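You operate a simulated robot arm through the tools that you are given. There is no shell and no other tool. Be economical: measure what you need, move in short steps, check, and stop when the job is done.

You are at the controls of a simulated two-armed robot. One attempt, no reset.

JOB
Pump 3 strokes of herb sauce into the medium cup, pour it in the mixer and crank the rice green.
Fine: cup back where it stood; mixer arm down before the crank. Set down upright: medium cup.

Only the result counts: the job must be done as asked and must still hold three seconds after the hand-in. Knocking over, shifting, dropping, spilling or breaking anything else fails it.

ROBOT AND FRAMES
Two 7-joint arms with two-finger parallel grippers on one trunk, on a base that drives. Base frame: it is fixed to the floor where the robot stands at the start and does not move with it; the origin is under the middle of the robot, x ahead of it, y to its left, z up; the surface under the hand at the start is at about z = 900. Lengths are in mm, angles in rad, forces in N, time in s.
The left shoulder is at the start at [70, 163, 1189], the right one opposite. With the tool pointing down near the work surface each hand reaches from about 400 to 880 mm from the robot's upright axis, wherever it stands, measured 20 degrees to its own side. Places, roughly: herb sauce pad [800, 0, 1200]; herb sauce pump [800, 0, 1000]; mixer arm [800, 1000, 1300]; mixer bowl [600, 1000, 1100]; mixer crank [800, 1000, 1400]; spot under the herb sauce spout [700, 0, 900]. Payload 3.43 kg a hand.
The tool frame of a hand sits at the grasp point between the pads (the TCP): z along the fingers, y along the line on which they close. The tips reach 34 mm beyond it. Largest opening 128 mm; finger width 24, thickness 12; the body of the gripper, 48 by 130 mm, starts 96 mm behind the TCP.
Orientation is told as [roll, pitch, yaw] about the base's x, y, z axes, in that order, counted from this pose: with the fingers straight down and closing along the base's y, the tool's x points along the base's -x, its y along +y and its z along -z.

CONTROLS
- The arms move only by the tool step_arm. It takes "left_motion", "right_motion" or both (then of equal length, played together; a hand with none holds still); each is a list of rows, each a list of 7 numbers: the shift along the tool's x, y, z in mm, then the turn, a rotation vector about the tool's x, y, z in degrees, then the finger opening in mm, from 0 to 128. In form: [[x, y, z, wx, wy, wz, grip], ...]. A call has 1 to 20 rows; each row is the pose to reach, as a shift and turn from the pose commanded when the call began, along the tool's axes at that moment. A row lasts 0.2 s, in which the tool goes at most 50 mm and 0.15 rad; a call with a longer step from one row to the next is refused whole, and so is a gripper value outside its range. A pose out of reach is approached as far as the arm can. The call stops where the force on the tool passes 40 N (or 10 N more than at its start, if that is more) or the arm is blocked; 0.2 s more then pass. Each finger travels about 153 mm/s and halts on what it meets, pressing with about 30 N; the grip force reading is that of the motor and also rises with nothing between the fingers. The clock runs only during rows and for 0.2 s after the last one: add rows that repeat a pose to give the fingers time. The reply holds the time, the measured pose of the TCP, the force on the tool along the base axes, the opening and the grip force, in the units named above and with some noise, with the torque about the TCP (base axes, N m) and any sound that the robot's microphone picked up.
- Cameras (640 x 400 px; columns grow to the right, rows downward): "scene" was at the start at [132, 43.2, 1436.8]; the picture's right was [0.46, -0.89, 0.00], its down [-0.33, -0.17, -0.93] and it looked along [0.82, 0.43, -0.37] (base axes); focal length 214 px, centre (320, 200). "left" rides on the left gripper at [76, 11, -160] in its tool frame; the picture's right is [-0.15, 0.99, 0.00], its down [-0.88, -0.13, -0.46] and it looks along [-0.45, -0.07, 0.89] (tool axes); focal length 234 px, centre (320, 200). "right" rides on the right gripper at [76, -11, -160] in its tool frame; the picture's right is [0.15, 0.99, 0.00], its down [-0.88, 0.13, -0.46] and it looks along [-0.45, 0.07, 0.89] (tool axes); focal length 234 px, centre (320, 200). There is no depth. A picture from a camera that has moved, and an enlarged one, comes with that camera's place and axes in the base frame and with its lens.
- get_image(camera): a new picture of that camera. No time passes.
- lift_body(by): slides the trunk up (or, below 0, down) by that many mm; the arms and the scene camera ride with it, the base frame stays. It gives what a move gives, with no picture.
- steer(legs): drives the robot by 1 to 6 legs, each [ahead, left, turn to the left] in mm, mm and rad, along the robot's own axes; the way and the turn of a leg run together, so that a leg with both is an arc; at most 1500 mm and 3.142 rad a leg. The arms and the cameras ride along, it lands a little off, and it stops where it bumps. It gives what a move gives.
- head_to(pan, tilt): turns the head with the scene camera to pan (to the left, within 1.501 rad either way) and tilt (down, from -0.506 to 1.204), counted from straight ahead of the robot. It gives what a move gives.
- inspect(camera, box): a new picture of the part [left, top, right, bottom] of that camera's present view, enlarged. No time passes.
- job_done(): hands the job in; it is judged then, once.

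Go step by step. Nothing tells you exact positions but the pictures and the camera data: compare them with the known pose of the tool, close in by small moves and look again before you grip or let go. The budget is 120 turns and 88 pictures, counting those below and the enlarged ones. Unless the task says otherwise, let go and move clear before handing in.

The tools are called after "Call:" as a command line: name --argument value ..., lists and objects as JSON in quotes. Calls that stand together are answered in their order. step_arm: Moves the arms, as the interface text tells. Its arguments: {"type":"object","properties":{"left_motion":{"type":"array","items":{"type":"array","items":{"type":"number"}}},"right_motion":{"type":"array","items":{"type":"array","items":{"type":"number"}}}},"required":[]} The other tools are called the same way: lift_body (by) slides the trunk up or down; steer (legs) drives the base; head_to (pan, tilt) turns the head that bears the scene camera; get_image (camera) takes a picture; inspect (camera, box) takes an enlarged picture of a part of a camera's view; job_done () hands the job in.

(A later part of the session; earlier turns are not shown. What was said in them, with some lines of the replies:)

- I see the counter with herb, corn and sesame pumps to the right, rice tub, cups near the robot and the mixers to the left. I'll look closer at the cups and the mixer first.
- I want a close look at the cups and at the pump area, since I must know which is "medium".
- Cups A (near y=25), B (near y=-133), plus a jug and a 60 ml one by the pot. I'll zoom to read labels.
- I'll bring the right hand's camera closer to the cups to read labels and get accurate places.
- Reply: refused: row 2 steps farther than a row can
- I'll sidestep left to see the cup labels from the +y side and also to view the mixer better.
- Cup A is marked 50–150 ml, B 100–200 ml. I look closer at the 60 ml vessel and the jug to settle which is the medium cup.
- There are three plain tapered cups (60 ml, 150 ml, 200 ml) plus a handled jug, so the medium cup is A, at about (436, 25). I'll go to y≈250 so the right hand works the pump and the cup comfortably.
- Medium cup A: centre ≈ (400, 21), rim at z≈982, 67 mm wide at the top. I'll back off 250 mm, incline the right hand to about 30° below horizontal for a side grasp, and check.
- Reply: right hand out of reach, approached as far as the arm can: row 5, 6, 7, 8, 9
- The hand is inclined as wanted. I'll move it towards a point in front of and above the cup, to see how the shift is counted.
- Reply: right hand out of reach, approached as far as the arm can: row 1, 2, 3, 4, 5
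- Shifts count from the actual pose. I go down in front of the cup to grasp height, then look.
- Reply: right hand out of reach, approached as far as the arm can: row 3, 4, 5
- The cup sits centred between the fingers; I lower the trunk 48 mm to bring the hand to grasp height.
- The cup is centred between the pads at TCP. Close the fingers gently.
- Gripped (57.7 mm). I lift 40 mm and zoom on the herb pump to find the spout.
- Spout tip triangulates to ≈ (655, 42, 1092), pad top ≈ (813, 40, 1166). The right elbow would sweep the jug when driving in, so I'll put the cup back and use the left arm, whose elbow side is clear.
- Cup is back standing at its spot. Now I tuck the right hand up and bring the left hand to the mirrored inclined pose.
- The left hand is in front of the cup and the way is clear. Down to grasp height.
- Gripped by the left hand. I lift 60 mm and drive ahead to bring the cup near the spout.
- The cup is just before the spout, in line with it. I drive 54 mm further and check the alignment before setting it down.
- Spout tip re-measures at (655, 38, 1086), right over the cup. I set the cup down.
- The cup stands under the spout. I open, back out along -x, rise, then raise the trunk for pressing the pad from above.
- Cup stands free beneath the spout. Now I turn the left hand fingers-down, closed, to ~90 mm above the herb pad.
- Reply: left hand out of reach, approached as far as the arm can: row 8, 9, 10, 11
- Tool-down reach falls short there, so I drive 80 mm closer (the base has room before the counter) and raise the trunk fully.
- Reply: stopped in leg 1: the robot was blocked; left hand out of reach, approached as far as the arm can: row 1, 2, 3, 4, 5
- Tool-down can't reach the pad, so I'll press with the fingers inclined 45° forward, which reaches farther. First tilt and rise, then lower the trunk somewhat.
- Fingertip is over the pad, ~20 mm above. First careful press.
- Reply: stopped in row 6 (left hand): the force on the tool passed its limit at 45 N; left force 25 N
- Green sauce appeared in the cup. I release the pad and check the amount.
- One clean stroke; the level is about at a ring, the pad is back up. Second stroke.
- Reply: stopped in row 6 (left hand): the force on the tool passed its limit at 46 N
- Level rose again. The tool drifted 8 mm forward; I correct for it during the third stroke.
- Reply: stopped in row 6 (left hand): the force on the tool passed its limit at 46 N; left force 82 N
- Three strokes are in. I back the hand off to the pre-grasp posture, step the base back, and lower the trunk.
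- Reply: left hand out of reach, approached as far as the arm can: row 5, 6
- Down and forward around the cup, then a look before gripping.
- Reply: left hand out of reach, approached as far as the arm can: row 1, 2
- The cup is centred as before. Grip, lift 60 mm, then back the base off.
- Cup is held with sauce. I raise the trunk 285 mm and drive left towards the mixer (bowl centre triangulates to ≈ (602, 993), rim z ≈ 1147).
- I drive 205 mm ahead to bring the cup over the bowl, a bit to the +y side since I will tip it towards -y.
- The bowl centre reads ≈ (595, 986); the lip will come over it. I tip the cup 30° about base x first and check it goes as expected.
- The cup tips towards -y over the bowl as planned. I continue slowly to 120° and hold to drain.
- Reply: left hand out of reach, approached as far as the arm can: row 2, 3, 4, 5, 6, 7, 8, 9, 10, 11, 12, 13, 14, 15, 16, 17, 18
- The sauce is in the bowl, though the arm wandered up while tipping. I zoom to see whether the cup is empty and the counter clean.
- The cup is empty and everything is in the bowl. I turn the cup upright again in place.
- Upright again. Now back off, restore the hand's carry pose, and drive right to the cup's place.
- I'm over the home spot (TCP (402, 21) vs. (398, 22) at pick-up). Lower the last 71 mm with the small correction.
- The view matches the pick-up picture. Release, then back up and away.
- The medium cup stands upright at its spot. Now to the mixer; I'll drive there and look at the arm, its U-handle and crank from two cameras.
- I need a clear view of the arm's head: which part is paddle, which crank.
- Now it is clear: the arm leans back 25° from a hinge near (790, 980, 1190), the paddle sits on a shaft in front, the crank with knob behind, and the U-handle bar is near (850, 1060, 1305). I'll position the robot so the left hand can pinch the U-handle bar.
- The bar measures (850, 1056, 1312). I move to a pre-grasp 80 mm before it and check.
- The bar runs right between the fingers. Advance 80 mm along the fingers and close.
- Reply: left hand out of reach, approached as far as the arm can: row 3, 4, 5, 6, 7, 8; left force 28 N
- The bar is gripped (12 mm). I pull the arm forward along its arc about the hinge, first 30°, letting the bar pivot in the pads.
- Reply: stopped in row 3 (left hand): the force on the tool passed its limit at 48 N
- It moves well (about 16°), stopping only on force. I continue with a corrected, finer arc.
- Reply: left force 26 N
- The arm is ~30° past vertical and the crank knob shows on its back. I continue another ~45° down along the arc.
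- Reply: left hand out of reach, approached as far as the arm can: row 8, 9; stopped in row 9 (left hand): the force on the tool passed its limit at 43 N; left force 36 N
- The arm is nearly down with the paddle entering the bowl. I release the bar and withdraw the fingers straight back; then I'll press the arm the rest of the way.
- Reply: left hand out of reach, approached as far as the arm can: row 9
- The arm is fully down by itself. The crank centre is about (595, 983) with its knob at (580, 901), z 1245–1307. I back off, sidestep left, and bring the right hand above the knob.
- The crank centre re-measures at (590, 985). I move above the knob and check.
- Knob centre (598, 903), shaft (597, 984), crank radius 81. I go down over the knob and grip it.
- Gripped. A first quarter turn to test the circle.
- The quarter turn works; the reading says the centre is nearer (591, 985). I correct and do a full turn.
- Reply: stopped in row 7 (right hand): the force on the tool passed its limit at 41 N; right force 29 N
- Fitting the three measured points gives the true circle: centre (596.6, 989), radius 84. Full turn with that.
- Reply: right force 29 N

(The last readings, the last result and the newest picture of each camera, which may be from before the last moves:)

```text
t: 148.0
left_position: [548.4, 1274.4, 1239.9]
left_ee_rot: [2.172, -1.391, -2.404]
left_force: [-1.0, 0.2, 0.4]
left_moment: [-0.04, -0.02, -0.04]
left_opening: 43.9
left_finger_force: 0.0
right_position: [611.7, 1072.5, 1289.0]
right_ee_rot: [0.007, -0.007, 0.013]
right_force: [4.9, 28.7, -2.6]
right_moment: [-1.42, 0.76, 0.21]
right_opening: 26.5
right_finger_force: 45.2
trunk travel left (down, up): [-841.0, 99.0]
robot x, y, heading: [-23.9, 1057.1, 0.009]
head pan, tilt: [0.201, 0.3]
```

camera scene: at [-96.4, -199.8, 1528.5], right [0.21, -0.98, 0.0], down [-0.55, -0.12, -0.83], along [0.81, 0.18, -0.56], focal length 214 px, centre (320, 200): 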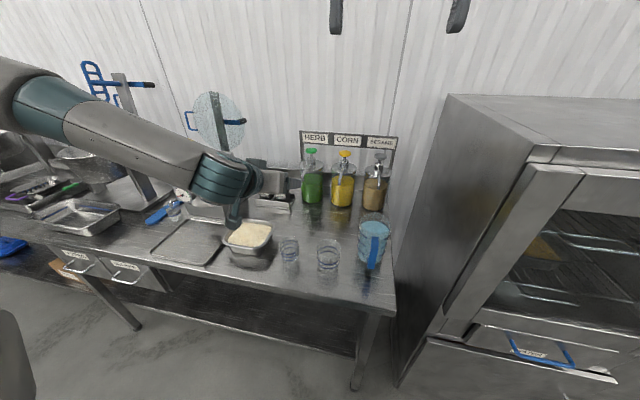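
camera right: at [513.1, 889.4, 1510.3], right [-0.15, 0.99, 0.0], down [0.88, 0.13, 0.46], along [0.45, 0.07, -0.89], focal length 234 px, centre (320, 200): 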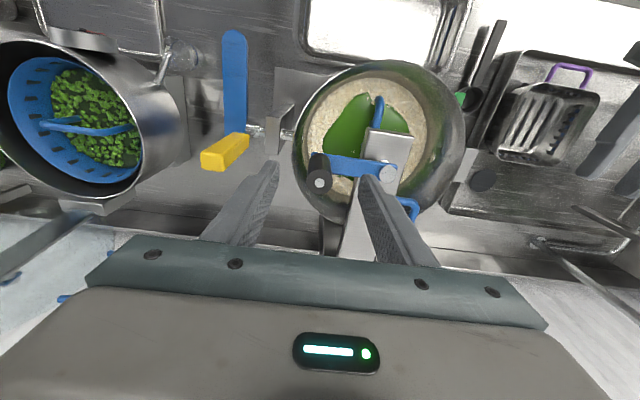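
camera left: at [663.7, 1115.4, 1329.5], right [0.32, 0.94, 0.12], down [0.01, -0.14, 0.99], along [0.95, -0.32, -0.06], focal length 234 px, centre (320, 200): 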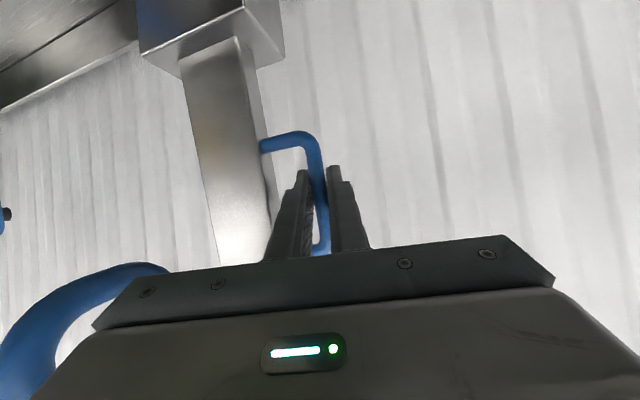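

A full turn passed smoothly. Two more turns, then a look at the rice.

Call:
step_arm --right_motion '[[-24.7, -8, 0, 0, 0, 0, 16], [-46, -23.5, 0, 0, 0, 0, 16], [-61.5, -44.8, 0, 0, 0, 0, 16], [-69.7, -69.9, 0, 0, 0, 0, 16], [-69.7, -96.1, 0, 0, 0, 0, 16], [-61.5, -121.2, 0, 0, 0, 0, 16], [-46, -142.5, 0, 0, 0, 0, 16], [-24.7, -158, 0, 0, 0, 0, 16], [0.4, -166.2, 0, 0, 0, 0, 16], [26.6, -166.2, 0, 0, 0, 0, 16], [51.7, -158, 0, 0, 0, 0, 16], [73, -142.5, 0, 0, 0, 0, 16], [88.5, -121.2, 0, 0, 0, 0, 16], [96.7, -96.1, 0, 0, 0, 0, 16], [96.7, -69.9, 0, 0, 0, 0, 16], [88.5, -44.8, 0, 0, 0, 0, 16], [73, -23.5, 0, 0, 0, 0, 16], [51.7, -8, 0, 0, 0, 0, 16], [26.6, 0.2, 0, 0, 0, 0, 16], [0, 0, 0, 0, 0, 0, 16]]'

Call:
step_arm --right_motion '[[-24.7, -8, 0, 0, 0, 0, 16], [-46, -23.5, 0, 0, 0, 0, 16], [-61.5, -44.8, 0, 0, 0, 0, 16], [-69.7, -69.9, 0, 0, 0, 0, 16], [-69.7, -96.1, 0, 0, 0, 0, 16], [-61.5, -121.2, 0, 0, 0, 0, 16], [-46, -142.5, 0, 0, 0, 0, 16], [-24.7, -158, 0, 0, 0, 0, 16], [0.4, -166.2, 0, 0, 0, 0, 16], [26.6, -166.2, 0, 0, 0, 0, 16], [51.7, -158, 0, 0, 0, 0, 16], [73, -142.5, 0, 0, 0, 0, 16], [88.5, -121.2, 0, 0, 0, 0, 16], [96.7, -96.1, 0, 0, 0, 0, 16], [96.7, -69.9, 0, 0, 0, 0, 16], [88.5, -44.8, 0, 0, 0, 0, 16], [73, -23.5, 0, 0, 0, 0, 16], [51.7, -8, 0, 0, 0, 0, 16], [26.6, 0.2, 0, 0, 0, 0, 16], [0, 0, 0, 0, 0, 0, 16]]'

Call:
head_to --pan -0.1 --tilt 0.65

Call:
get_image --camera "scene"

```text
t: 152.2
left_position: [548.6, 1273.4, 1237.7]
left_ee_rot: [2.169, -1.389, -2.399]
left_force: [-0.4, -0.1, 0.4]
left_moment: [-0.01, 0.01, 0.03]
left_opening: 44.0
left_finger_force: 0.0
right_position: [611.5, 1072.7, 1289.0]
right_ee_rot: [0.006, -0.008, 0.01]
right_force: [4.0, 25.9, -8.2]
right_moment: [-1.52, -0.27, 0.19]
right_opening: 26.9
right_finger_force: 44.7
trunk travel left (down, up): [-841.0, 99.0]
robot x, y, heading: [-26.4, 1056.8, 0.009]
head pan, tilt: [0.201, 0.3]
```

```text
t: 156.4
left_position: [548.5, 1274.5, 1238.6]
left_ee_rot: [2.169, -1.388, -2.401]
left_force: [-0.5, 0.2, 0.0]
left_moment: [0.0, 0.0, 0.01]
left_opening: 44.2
left_finger_force: 0.0
right_position: [612.8, 1073.4, 1288.2]
right_ee_rot: [0.006, -0.007, 0.013]
right_force: [5.5, 27.6, -8.3]
right_moment: [-1.45, -0.26, 0.17]
right_opening: 26.9
right_finger_force: 45.2
trunk travel left (down, up): [-841.0, 99.0]
robot x, y, heading: [-25.2, 1054.1, 0.007]
head pan, tilt: [0.201, 0.3]
```

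```text
t: 157.3
left_position: [546.8, 1274.3, 1239.4]
left_ee_rot: [2.176, -1.389, -2.408]
left_force: [0.2, 0.0, 0.7]
left_moment: [0.03, -0.03, 0.02]
left_opening: 43.8
left_finger_force: 0.0
right_position: [610.8, 1071.5, 1289.9]
right_ee_rot: [0.006, -0.005, 0.011]
right_force: [5.8, 30.6, -8.4]
right_moment: [-1.04, -0.38, 0.21]
right_opening: 26.6
right_finger_force: 45.2
trunk travel left (down, up): [-841.0, 99.0]
robot x, y, heading: [-24.4, 1055.6, 0.006]
head pan, tilt: [-0.099, 0.649]
```

```text
4 pictures are left
camera scene: at [111.8, 1056.7, 1584.0], right [-0.09, -1.0, 0.01], down [-0.6, 0.05, -0.8], along [0.79, -0.08, -0.6], focal length 214 px, centre (320, 200)
```

scene: 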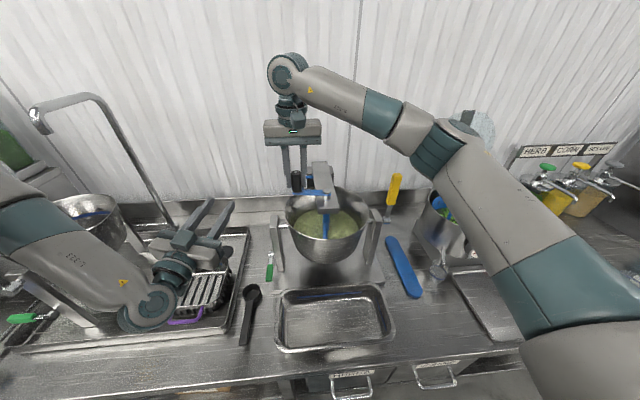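

The rice is turning green. I crank several more turns for an even mix.

Call:
step_arm --right_motion '[[-24.7, -8, 0, 0, 0, 0, 16], [-46, -23.5, 0, 0, 0, 0, 16], [-61.5, -44.8, 0, 0, 0, 0, 16], [-69.7, -69.9, 0, 0, 0, 0, 16], [-69.7, -96.1, 0, 0, 0, 0, 16], [-61.5, -121.2, 0, 0, 0, 0, 16], [-46, -142.5, 0, 0, 0, 0, 16], [-24.7, -158, 0, 0, 0, 0, 16], [0.4, -166.2, 0, 0, 0, 0, 16], [26.6, -166.2, 0, 0, 0, 0, 16], [51.7, -158, 0, 0, 0, 0, 16], [73, -142.5, 0, 0, 0, 0, 16], [88.5, -121.2, 0, 0, 0, 0, 16], [96.7, -96.1, 0, 0, 0, 0, 16], [96.7, -69.9, 0, 0, 0, 0, 16], [88.5, -44.8, 0, 0, 0, 0, 16], [73, -23.5, 0, 0, 0, 0, 16], [51.7, -8, 0, 0, 0, 0, 16], [26.6, 0.2, 0, 0, 0, 0, 16], [0, 0, 0, 0, 0, 0, 16]]'

Call:
step_arm --right_motion '[[-24.7, -8, 0, 0, 0, 0, 16], [-46, -23.5, 0, 0, 0, 0, 16], [-61.5, -44.8, 0, 0, 0, 0, 16], [-69.7, -69.9, 0, 0, 0, 0, 16], [-69.7, -96.1, 0, 0, 0, 0, 16], [-61.5, -121.2, 0, 0, 0, 0, 16], [-46, -142.5, 0, 0, 0, 0, 16], [-24.7, -158, 0, 0, 0, 0, 16], [0.4, -166.2, 0, 0, 0, 0, 16], [26.6, -166.2, 0, 0, 0, 0, 16], [51.7, -158, 0, 0, 0, 0, 16], [73, -142.5, 0, 0, 0, 0, 16], [88.5, -121.2, 0, 0, 0, 0, 16], [96.7, -96.1, 0, 0, 0, 0, 16], [96.7, -69.9, 0, 0, 0, 0, 16], [88.5, -44.8, 0, 0, 0, 0, 16], [73, -23.5, 0, 0, 0, 0, 16], [51.7, -8, 0, 0, 0, 0, 16], [26.6, 0.2, 0, 0, 0, 0, 16], [0, 0, 0, 0, 0, 0, 16]]'

Call:
step_arm --right_motion '[[-24.7, -8, 0, 0, 0, 0, 16], [-46, -23.5, 0, 0, 0, 0, 16], [-61.5, -44.8, 0, 0, 0, 0, 16], [-69.7, -69.9, 0, 0, 0, 0, 16], [-69.7, -96.1, 0, 0, 0, 0, 16], [-61.5, -121.2, 0, 0, 0, 0, 16], [-46, -142.5, 0, 0, 0, 0, 16], [-24.7, -158, 0, 0, 0, 0, 16], [0.4, -166.2, 0, 0, 0, 0, 16], [26.6, -166.2, 0, 0, 0, 0, 16], [51.7, -158, 0, 0, 0, 0, 16], [73, -142.5, 0, 0, 0, 0, 16], [88.5, -121.2, 0, 0, 0, 0, 16], [96.7, -96.1, 0, 0, 0, 0, 16], [96.7, -69.9, 0, 0, 0, 0, 16], [88.5, -44.8, 0, 0, 0, 0, 16], [73, -23.5, 0, 0, 0, 0, 16], [51.7, -8, 0, 0, 0, 0, 16], [26.6, 0.2, 0, 0, 0, 0, 16], [0, 0, 0, 0, 0, 0, 16]]'

Call:
inspect --camera "scene" --box '[265, 150, 385, 270]'

```text
t: 161.5
left_position: [548.9, 1273.4, 1239.8]
left_ee_rot: [2.169, -1.389, -2.401]
left_force: [-0.4, -0.2, 0.7]
left_moment: [-0.02, -0.02, 0.01]
left_opening: 43.8
left_finger_force: 0.0
right_position: [612.8, 1072.5, 1288.0]
right_ee_rot: [0.006, -0.007, 0.012]
right_force: [4.9, 27.1, -7.2]
right_moment: [-1.43, -0.41, 0.14]
right_opening: 26.9
right_finger_force: 44.6
trunk travel left (down, up): [-841.0, 99.0]
robot x, y, heading: [-22.3, 1059.4, 0.004]
head pan, tilt: [-0.099, 0.649]
```

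```text
t: 165.7
left_position: [550.1, 1274.1, 1238.3]
left_ee_rot: [2.17, -1.39, -2.402]
left_force: [-0.2, -0.4, -0.3]
left_moment: [0.0, 0.04, 0.06]
left_opening: 44.2
left_finger_force: 0.1
right_position: [612.9, 1072.5, 1290.0]
right_ee_rot: [0.004, -0.008, 0.013]
right_force: [6.6, 30.2, -5.5]
right_moment: [-1.44, -0.81, 0.21]
right_opening: 27.0
right_finger_force: 45.2
trunk travel left (down, up): [-841.0, 99.0]
robot x, y, heading: [-28.1, 1056.9, 0.007]
head pan, tilt: [-0.099, 0.649]
```

```text
t: 169.9
left_position: [548.7, 1274.2, 1239.1]
left_ee_rot: [2.169, -1.389, -2.403]
left_force: [-1.3, -0.4, 0.2]
left_moment: [0.03, -0.01, 0.03]
left_opening: 44.0
left_finger_force: 0.0
right_position: [612.9, 1071.0, 1288.5]
right_ee_rot: [0.005, -0.01, 0.013]
right_force: [6.8, 29.3, -6.0]
right_moment: [-1.46, -0.89, 0.22]
right_opening: 26.7
right_finger_force: 45.0
trunk travel left (down, up): [-841.0, 99.0]
robot x, y, heading: [-28.1, 1059.2, 0.008]
head pan, tilt: [-0.099, 0.649]
```

```text
3.33 times, centred on (325, 210) of scene
camera zoom: at [113.5, 1055.8, 1583.9], right [-0.09, -1.0, 0.0], down [-0.6, 0.05, -0.8], along [0.79, -0.08, -0.61], focal length 715 px, centre (303, 167)
```

zoom: 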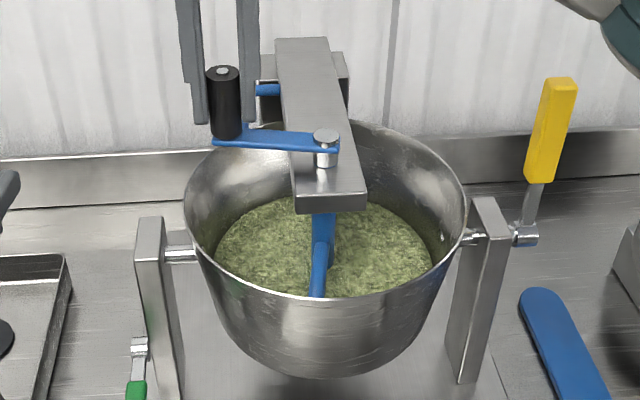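

The rice is uniformly greenish. A few more turns for certainty, then I compare.

Call:
step_arm --right_motion '[[-24.7, -8, 0, 0, 0, 0, 16], [-46, -23.5, 0, 0, 0, 0, 16], [-61.5, -44.8, 0, 0, 0, 0, 16], [-69.7, -69.9, 0, 0, 0, 0, 16], [-69.7, -96.1, 0, 0, 0, 0, 16], [-61.5, -121.2, 0, 0, 0, 0, 16], [-46, -142.5, 0, 0, 0, 0, 16], [-24.7, -158, 0, 0, 0, 0, 16], [0.4, -166.2, 0, 0, 0, 0, 16], [26.6, -166.2, 0, 0, 0, 0, 16], [51.7, -158, 0, 0, 0, 0, 16], [73, -142.5, 0, 0, 0, 0, 16], [88.5, -121.2, 0, 0, 0, 0, 16], [96.7, -96.1, 0, 0, 0, 0, 16], [96.7, -69.9, 0, 0, 0, 0, 16], [88.5, -44.8, 0, 0, 0, 0, 16], [73, -23.5, 0, 0, 0, 0, 16], [51.7, -8, 0, 0, 0, 0, 16], [26.6, 0.2, 0, 0, 0, 0, 16], [0, 0, 0, 0, 0, 0, 16]]'

Call:
step_arm --right_motion '[[-24.7, -8, 0, 0, 0, 0, 16], [-46, -23.5, 0, 0, 0, 0, 16], [-61.5, -44.8, 0, 0, 0, 0, 16], [-69.7, -69.9, 0, 0, 0, 0, 16], [-69.7, -96.1, 0, 0, 0, 0, 16], [-61.5, -121.2, 0, 0, 0, 0, 16], [-46, -142.5, 0, 0, 0, 0, 16], [-24.7, -158, 0, 0, 0, 0, 16], [0.4, -166.2, 0, 0, 0, 0, 16], [26.6, -166.2, 0, 0, 0, 0, 16], [51.7, -158, 0, 0, 0, 0, 16], [73, -142.5, 0, 0, 0, 0, 16], [88.5, -121.2, 0, 0, 0, 0, 16], [96.7, -96.1, 0, 0, 0, 0, 16], [96.7, -69.9, 0, 0, 0, 0, 16], [88.5, -44.8, 0, 0, 0, 0, 16], [73, -23.5, 0, 0, 0, 0, 16], [51.7, -8, 0, 0, 0, 0, 16], [26.6, 0.2, 0, 0, 0, 0, 16], [0, 0, 0, 0, 0, 0, 16]]'

Call:
step_arm --right_motion '[[-24.7, -8, 0, 0, 0, 0, 16], [-46, -23.5, 0, 0, 0, 0, 16], [-61.5, -44.8, 0, 0, 0, 0, 16], [-69.7, -69.9, 0, 0, 0, 0, 16], [-69.7, -96.1, 0, 0, 0, 0, 16], [-61.5, -121.2, 0, 0, 0, 0, 16], [-46, -142.5, 0, 0, 0, 0, 16], [-24.7, -158, 0, 0, 0, 0, 16], [0.4, -166.2, 0, 0, 0, 0, 16], [26.6, -166.2, 0, 0, 0, 0, 16], [51.7, -158, 0, 0, 0, 0, 16], [73, -142.5, 0, 0, 0, 0, 16], [88.5, -121.2, 0, 0, 0, 0, 16], [96.7, -96.1, 0, 0, 0, 0, 16], [96.7, -69.9, 0, 0, 0, 0, 16], [88.5, -44.8, 0, 0, 0, 0, 16], [73, -23.5, 0, 0, 0, 0, 16], [51.7, -8, 0, 0, 0, 0, 16], [26.6, 0.2, 0, 0, 0, 0, 16], [0, 0, 0, 0, 0, 0, 16]]'

Call:
inspect --camera "scene" --box '[265, 150, 385, 270]'

```text
t: 174.1
left_position: [550.1, 1273.7, 1237.5]
left_ee_rot: [2.17, -1.39, -2.401]
left_force: [0.2, -0.5, -0.1]
left_moment: [-0.03, -0.02, 0.01]
left_opening: 43.9
left_finger_force: 0.1
right_position: [612.9, 1072.1, 1288.4]
right_ee_rot: [0.005, -0.009, 0.011]
right_force: [6.9, 29.5, -7.0]
right_moment: [-1.48, -0.52, 0.19]
right_opening: 26.8
right_finger_force: 45.2
trunk travel left (down, up): [-841.0, 99.0]
robot x, y, heading: [-27.0, 1060.1, 0.009]
head pan, tilt: [-0.099, 0.649]
```

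```text
t: 178.3
left_position: [546.2, 1269.3, 1240.9]
left_ee_rot: [2.159, -1.384, -2.393]
left_force: [-0.5, 0.9, 0.7]
left_moment: [0.03, -0.01, 0.01]
left_opening: 44.3
left_finger_force: 0.0
right_position: [609.0, 1065.3, 1290.6]
right_ee_rot: [0.007, -0.008, 0.011]
right_force: [0.0, 0.2, 0.8]
right_moment: [0.03, 0.03, -0.02]
right_opening: 15.9
right_finger_force: 0.0
trunk travel left (down, up): [-841.0, 99.0]
robot x, y, heading: [-25.7, 1057.0, 0.009]
head pan, tilt: [-0.099, 0.649]
```

```text
t: 180.3
left_position: [549.2, 1270.7, 1240.6]
left_ee_rot: [2.153, -1.386, -2.382]
left_force: [-1.1, -1.2, -0.2]
left_moment: [0.02, 0.06, -0.04]
left_opening: 44.1
left_finger_force: 0.1
right_position: [623.4, 902.6, 1289.8]
right_ee_rot: [0.017, -0.032, -0.001]
right_force: [31.2, 4.9, 0.1]
right_moment: [0.27, 0.17, -0.19]
right_opening: 17.7
right_finger_force: 1.9
trunk travel left (down, up): [-841.0, 99.0]
robot x, y, heading: [-26.5, 1056.1, 0.009]
head pan, tilt: [-0.099, 0.649]
stopped in row 10 (right hand): the force on the tool passed its limit at 62 N (the readings are from after the stop); the commanded pose is now the measured one
```

```text
3.33 times, centred on (325, 210) of scene
camera zoom: at [114.1, 1049.7, 1583.8], right [-0.09, -1.0, 0.0], down [-0.6, 0.06, -0.79], along [0.79, -0.07, -0.61], focal length 715 px, centre (303, 167)
```

zoom: 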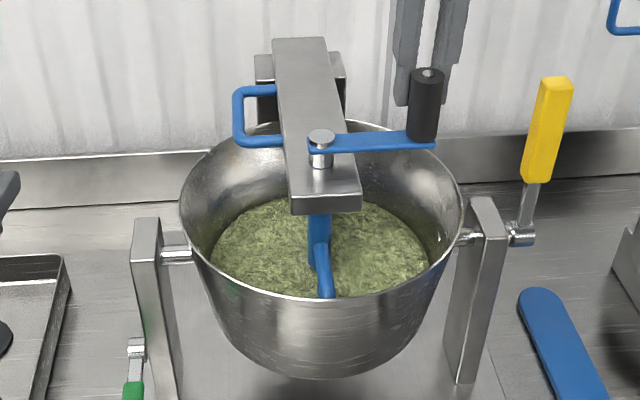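

The fingers slipped off the knob on the last turn, but the rice is evenly green and no longer changing. I free the right hand upwards and back the robot away.

Call:
step_arm --right_motion '[[-6, 0, 0, 0, 0, 0, 20], [-6, 0, -30, 0, 0, 0, 20], [-6, 0, -70, 0, 0, 0, 20], [-6, 0, -115, 0, 0, 0, 20], [-6, 0, -150, 0, 0, 0, 20]]'

Call:
steer --legs '[[-250, 0, 0]]'

Call:
head_to --pan -0.45 --tilt 0.5

Call:
get_image --camera "scene"

```text
t: 181.5
left_position: [545.1, 1270.2, 1241.7]
left_ee_rot: [2.165, -1.384, -2.397]
left_force: [0.6, -0.4, 0.0]
left_moment: [-0.02, -0.02, -0.04]
left_opening: 44.4
left_finger_force: 0.0
right_position: [617.4, 900.5, 1442.6]
right_ee_rot: [0.014, -0.025, 0.004]
right_force: [-0.3, -0.3, 0.1]
right_moment: [0.01, -0.03, -0.02]
right_opening: 20.1
right_finger_force: 0.1
trunk travel left (down, up): [-841.0, 99.0]
robot x, y, heading: [-25.2, 1056.8, 0.007]
head pan, tilt: [-0.099, 0.649]
```

```text
t: 183.3
left_position: [297.9, 1267.7, 1241.0]
left_ee_rot: [2.155, -1.385, -2.388]
left_force: [0.7, -0.1, -0.2]
left_moment: [-0.02, 0.0, 0.0]
left_opening: 44.0
left_finger_force: 0.0
right_position: [371.1, 897.3, 1440.9]
right_ee_rot: [0.013, -0.022, 0.002]
right_force: [-0.2, 0.5, 0.0]
right_moment: [-0.01, 0.0, 0.02]
right_opening: 19.9
right_finger_force: 0.1
trunk travel left (down, up): [-841.0, 99.0]
robot x, y, heading: [-274.2, 1051.9, -0.002]
head pan, tilt: [-0.099, 0.649]
```

```text
t: 184.1
left_position: [295.9, 1266.0, 1242.5]
left_ee_rot: [2.165, -1.384, -2.396]
left_force: [0.2, 0.5, -0.6]
left_moment: [-0.01, 0.02, 0.02]
left_opening: 44.1
left_finger_force: 0.0
right_position: [368.3, 896.9, 1441.6]
right_ee_rot: [0.015, -0.024, 0.0]
right_force: [-0.2, 0.5, 0.8]
right_moment: [-0.02, 0.02, -0.02]
right_opening: 20.0
right_finger_force: 0.0
trunk travel left (down, up): [-841.0, 99.0]
robot x, y, heading: [-277.1, 1052.1, 0.003]
head pan, tilt: [-0.45, 0.499]
```

```text
1 pictures are left
camera scene: at [-145.3, 1016.1, 1597.6], right [-0.43, -0.9, 0.0], down [-0.43, 0.21, -0.88], along [0.79, -0.38, -0.48], focal length 214 px, centre (320, 200)
```

scene: 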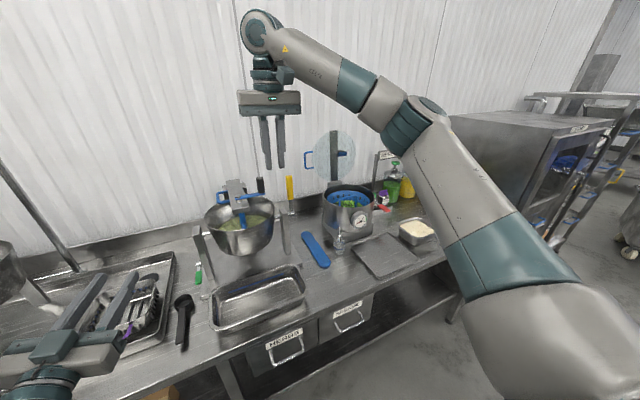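

All is in order: the arm is down, the rice is green, the cup is back at its spot, and both hands are clear. Handing in.

Call:
job_done

```text
The job is handed in.
```

The job is handed in. I pumped three strokes of herb sauce into the medium cup and poured it into the mixer. I lowered the mixer arm before cranking and turned the crank about eight times, until the rice was evenly green. The cup is back upright where it stood.

- **Which cup:** none was labelled "medium", so I took the 150 ml one, the middle of the three plain cups (60, 150 and 200 ml), and left out the handled jug.
- **Base bump:** while reaching for the pump, the base bumped the counter once. In the pictures afterwards nothing looked out of place.
- **Mixer arm:** it dropped the last 20° or so on its own when I let go of its handle.
- **Last turn:** the fingers slipped off the crank knob, but the rice was already green and had stopped changing.
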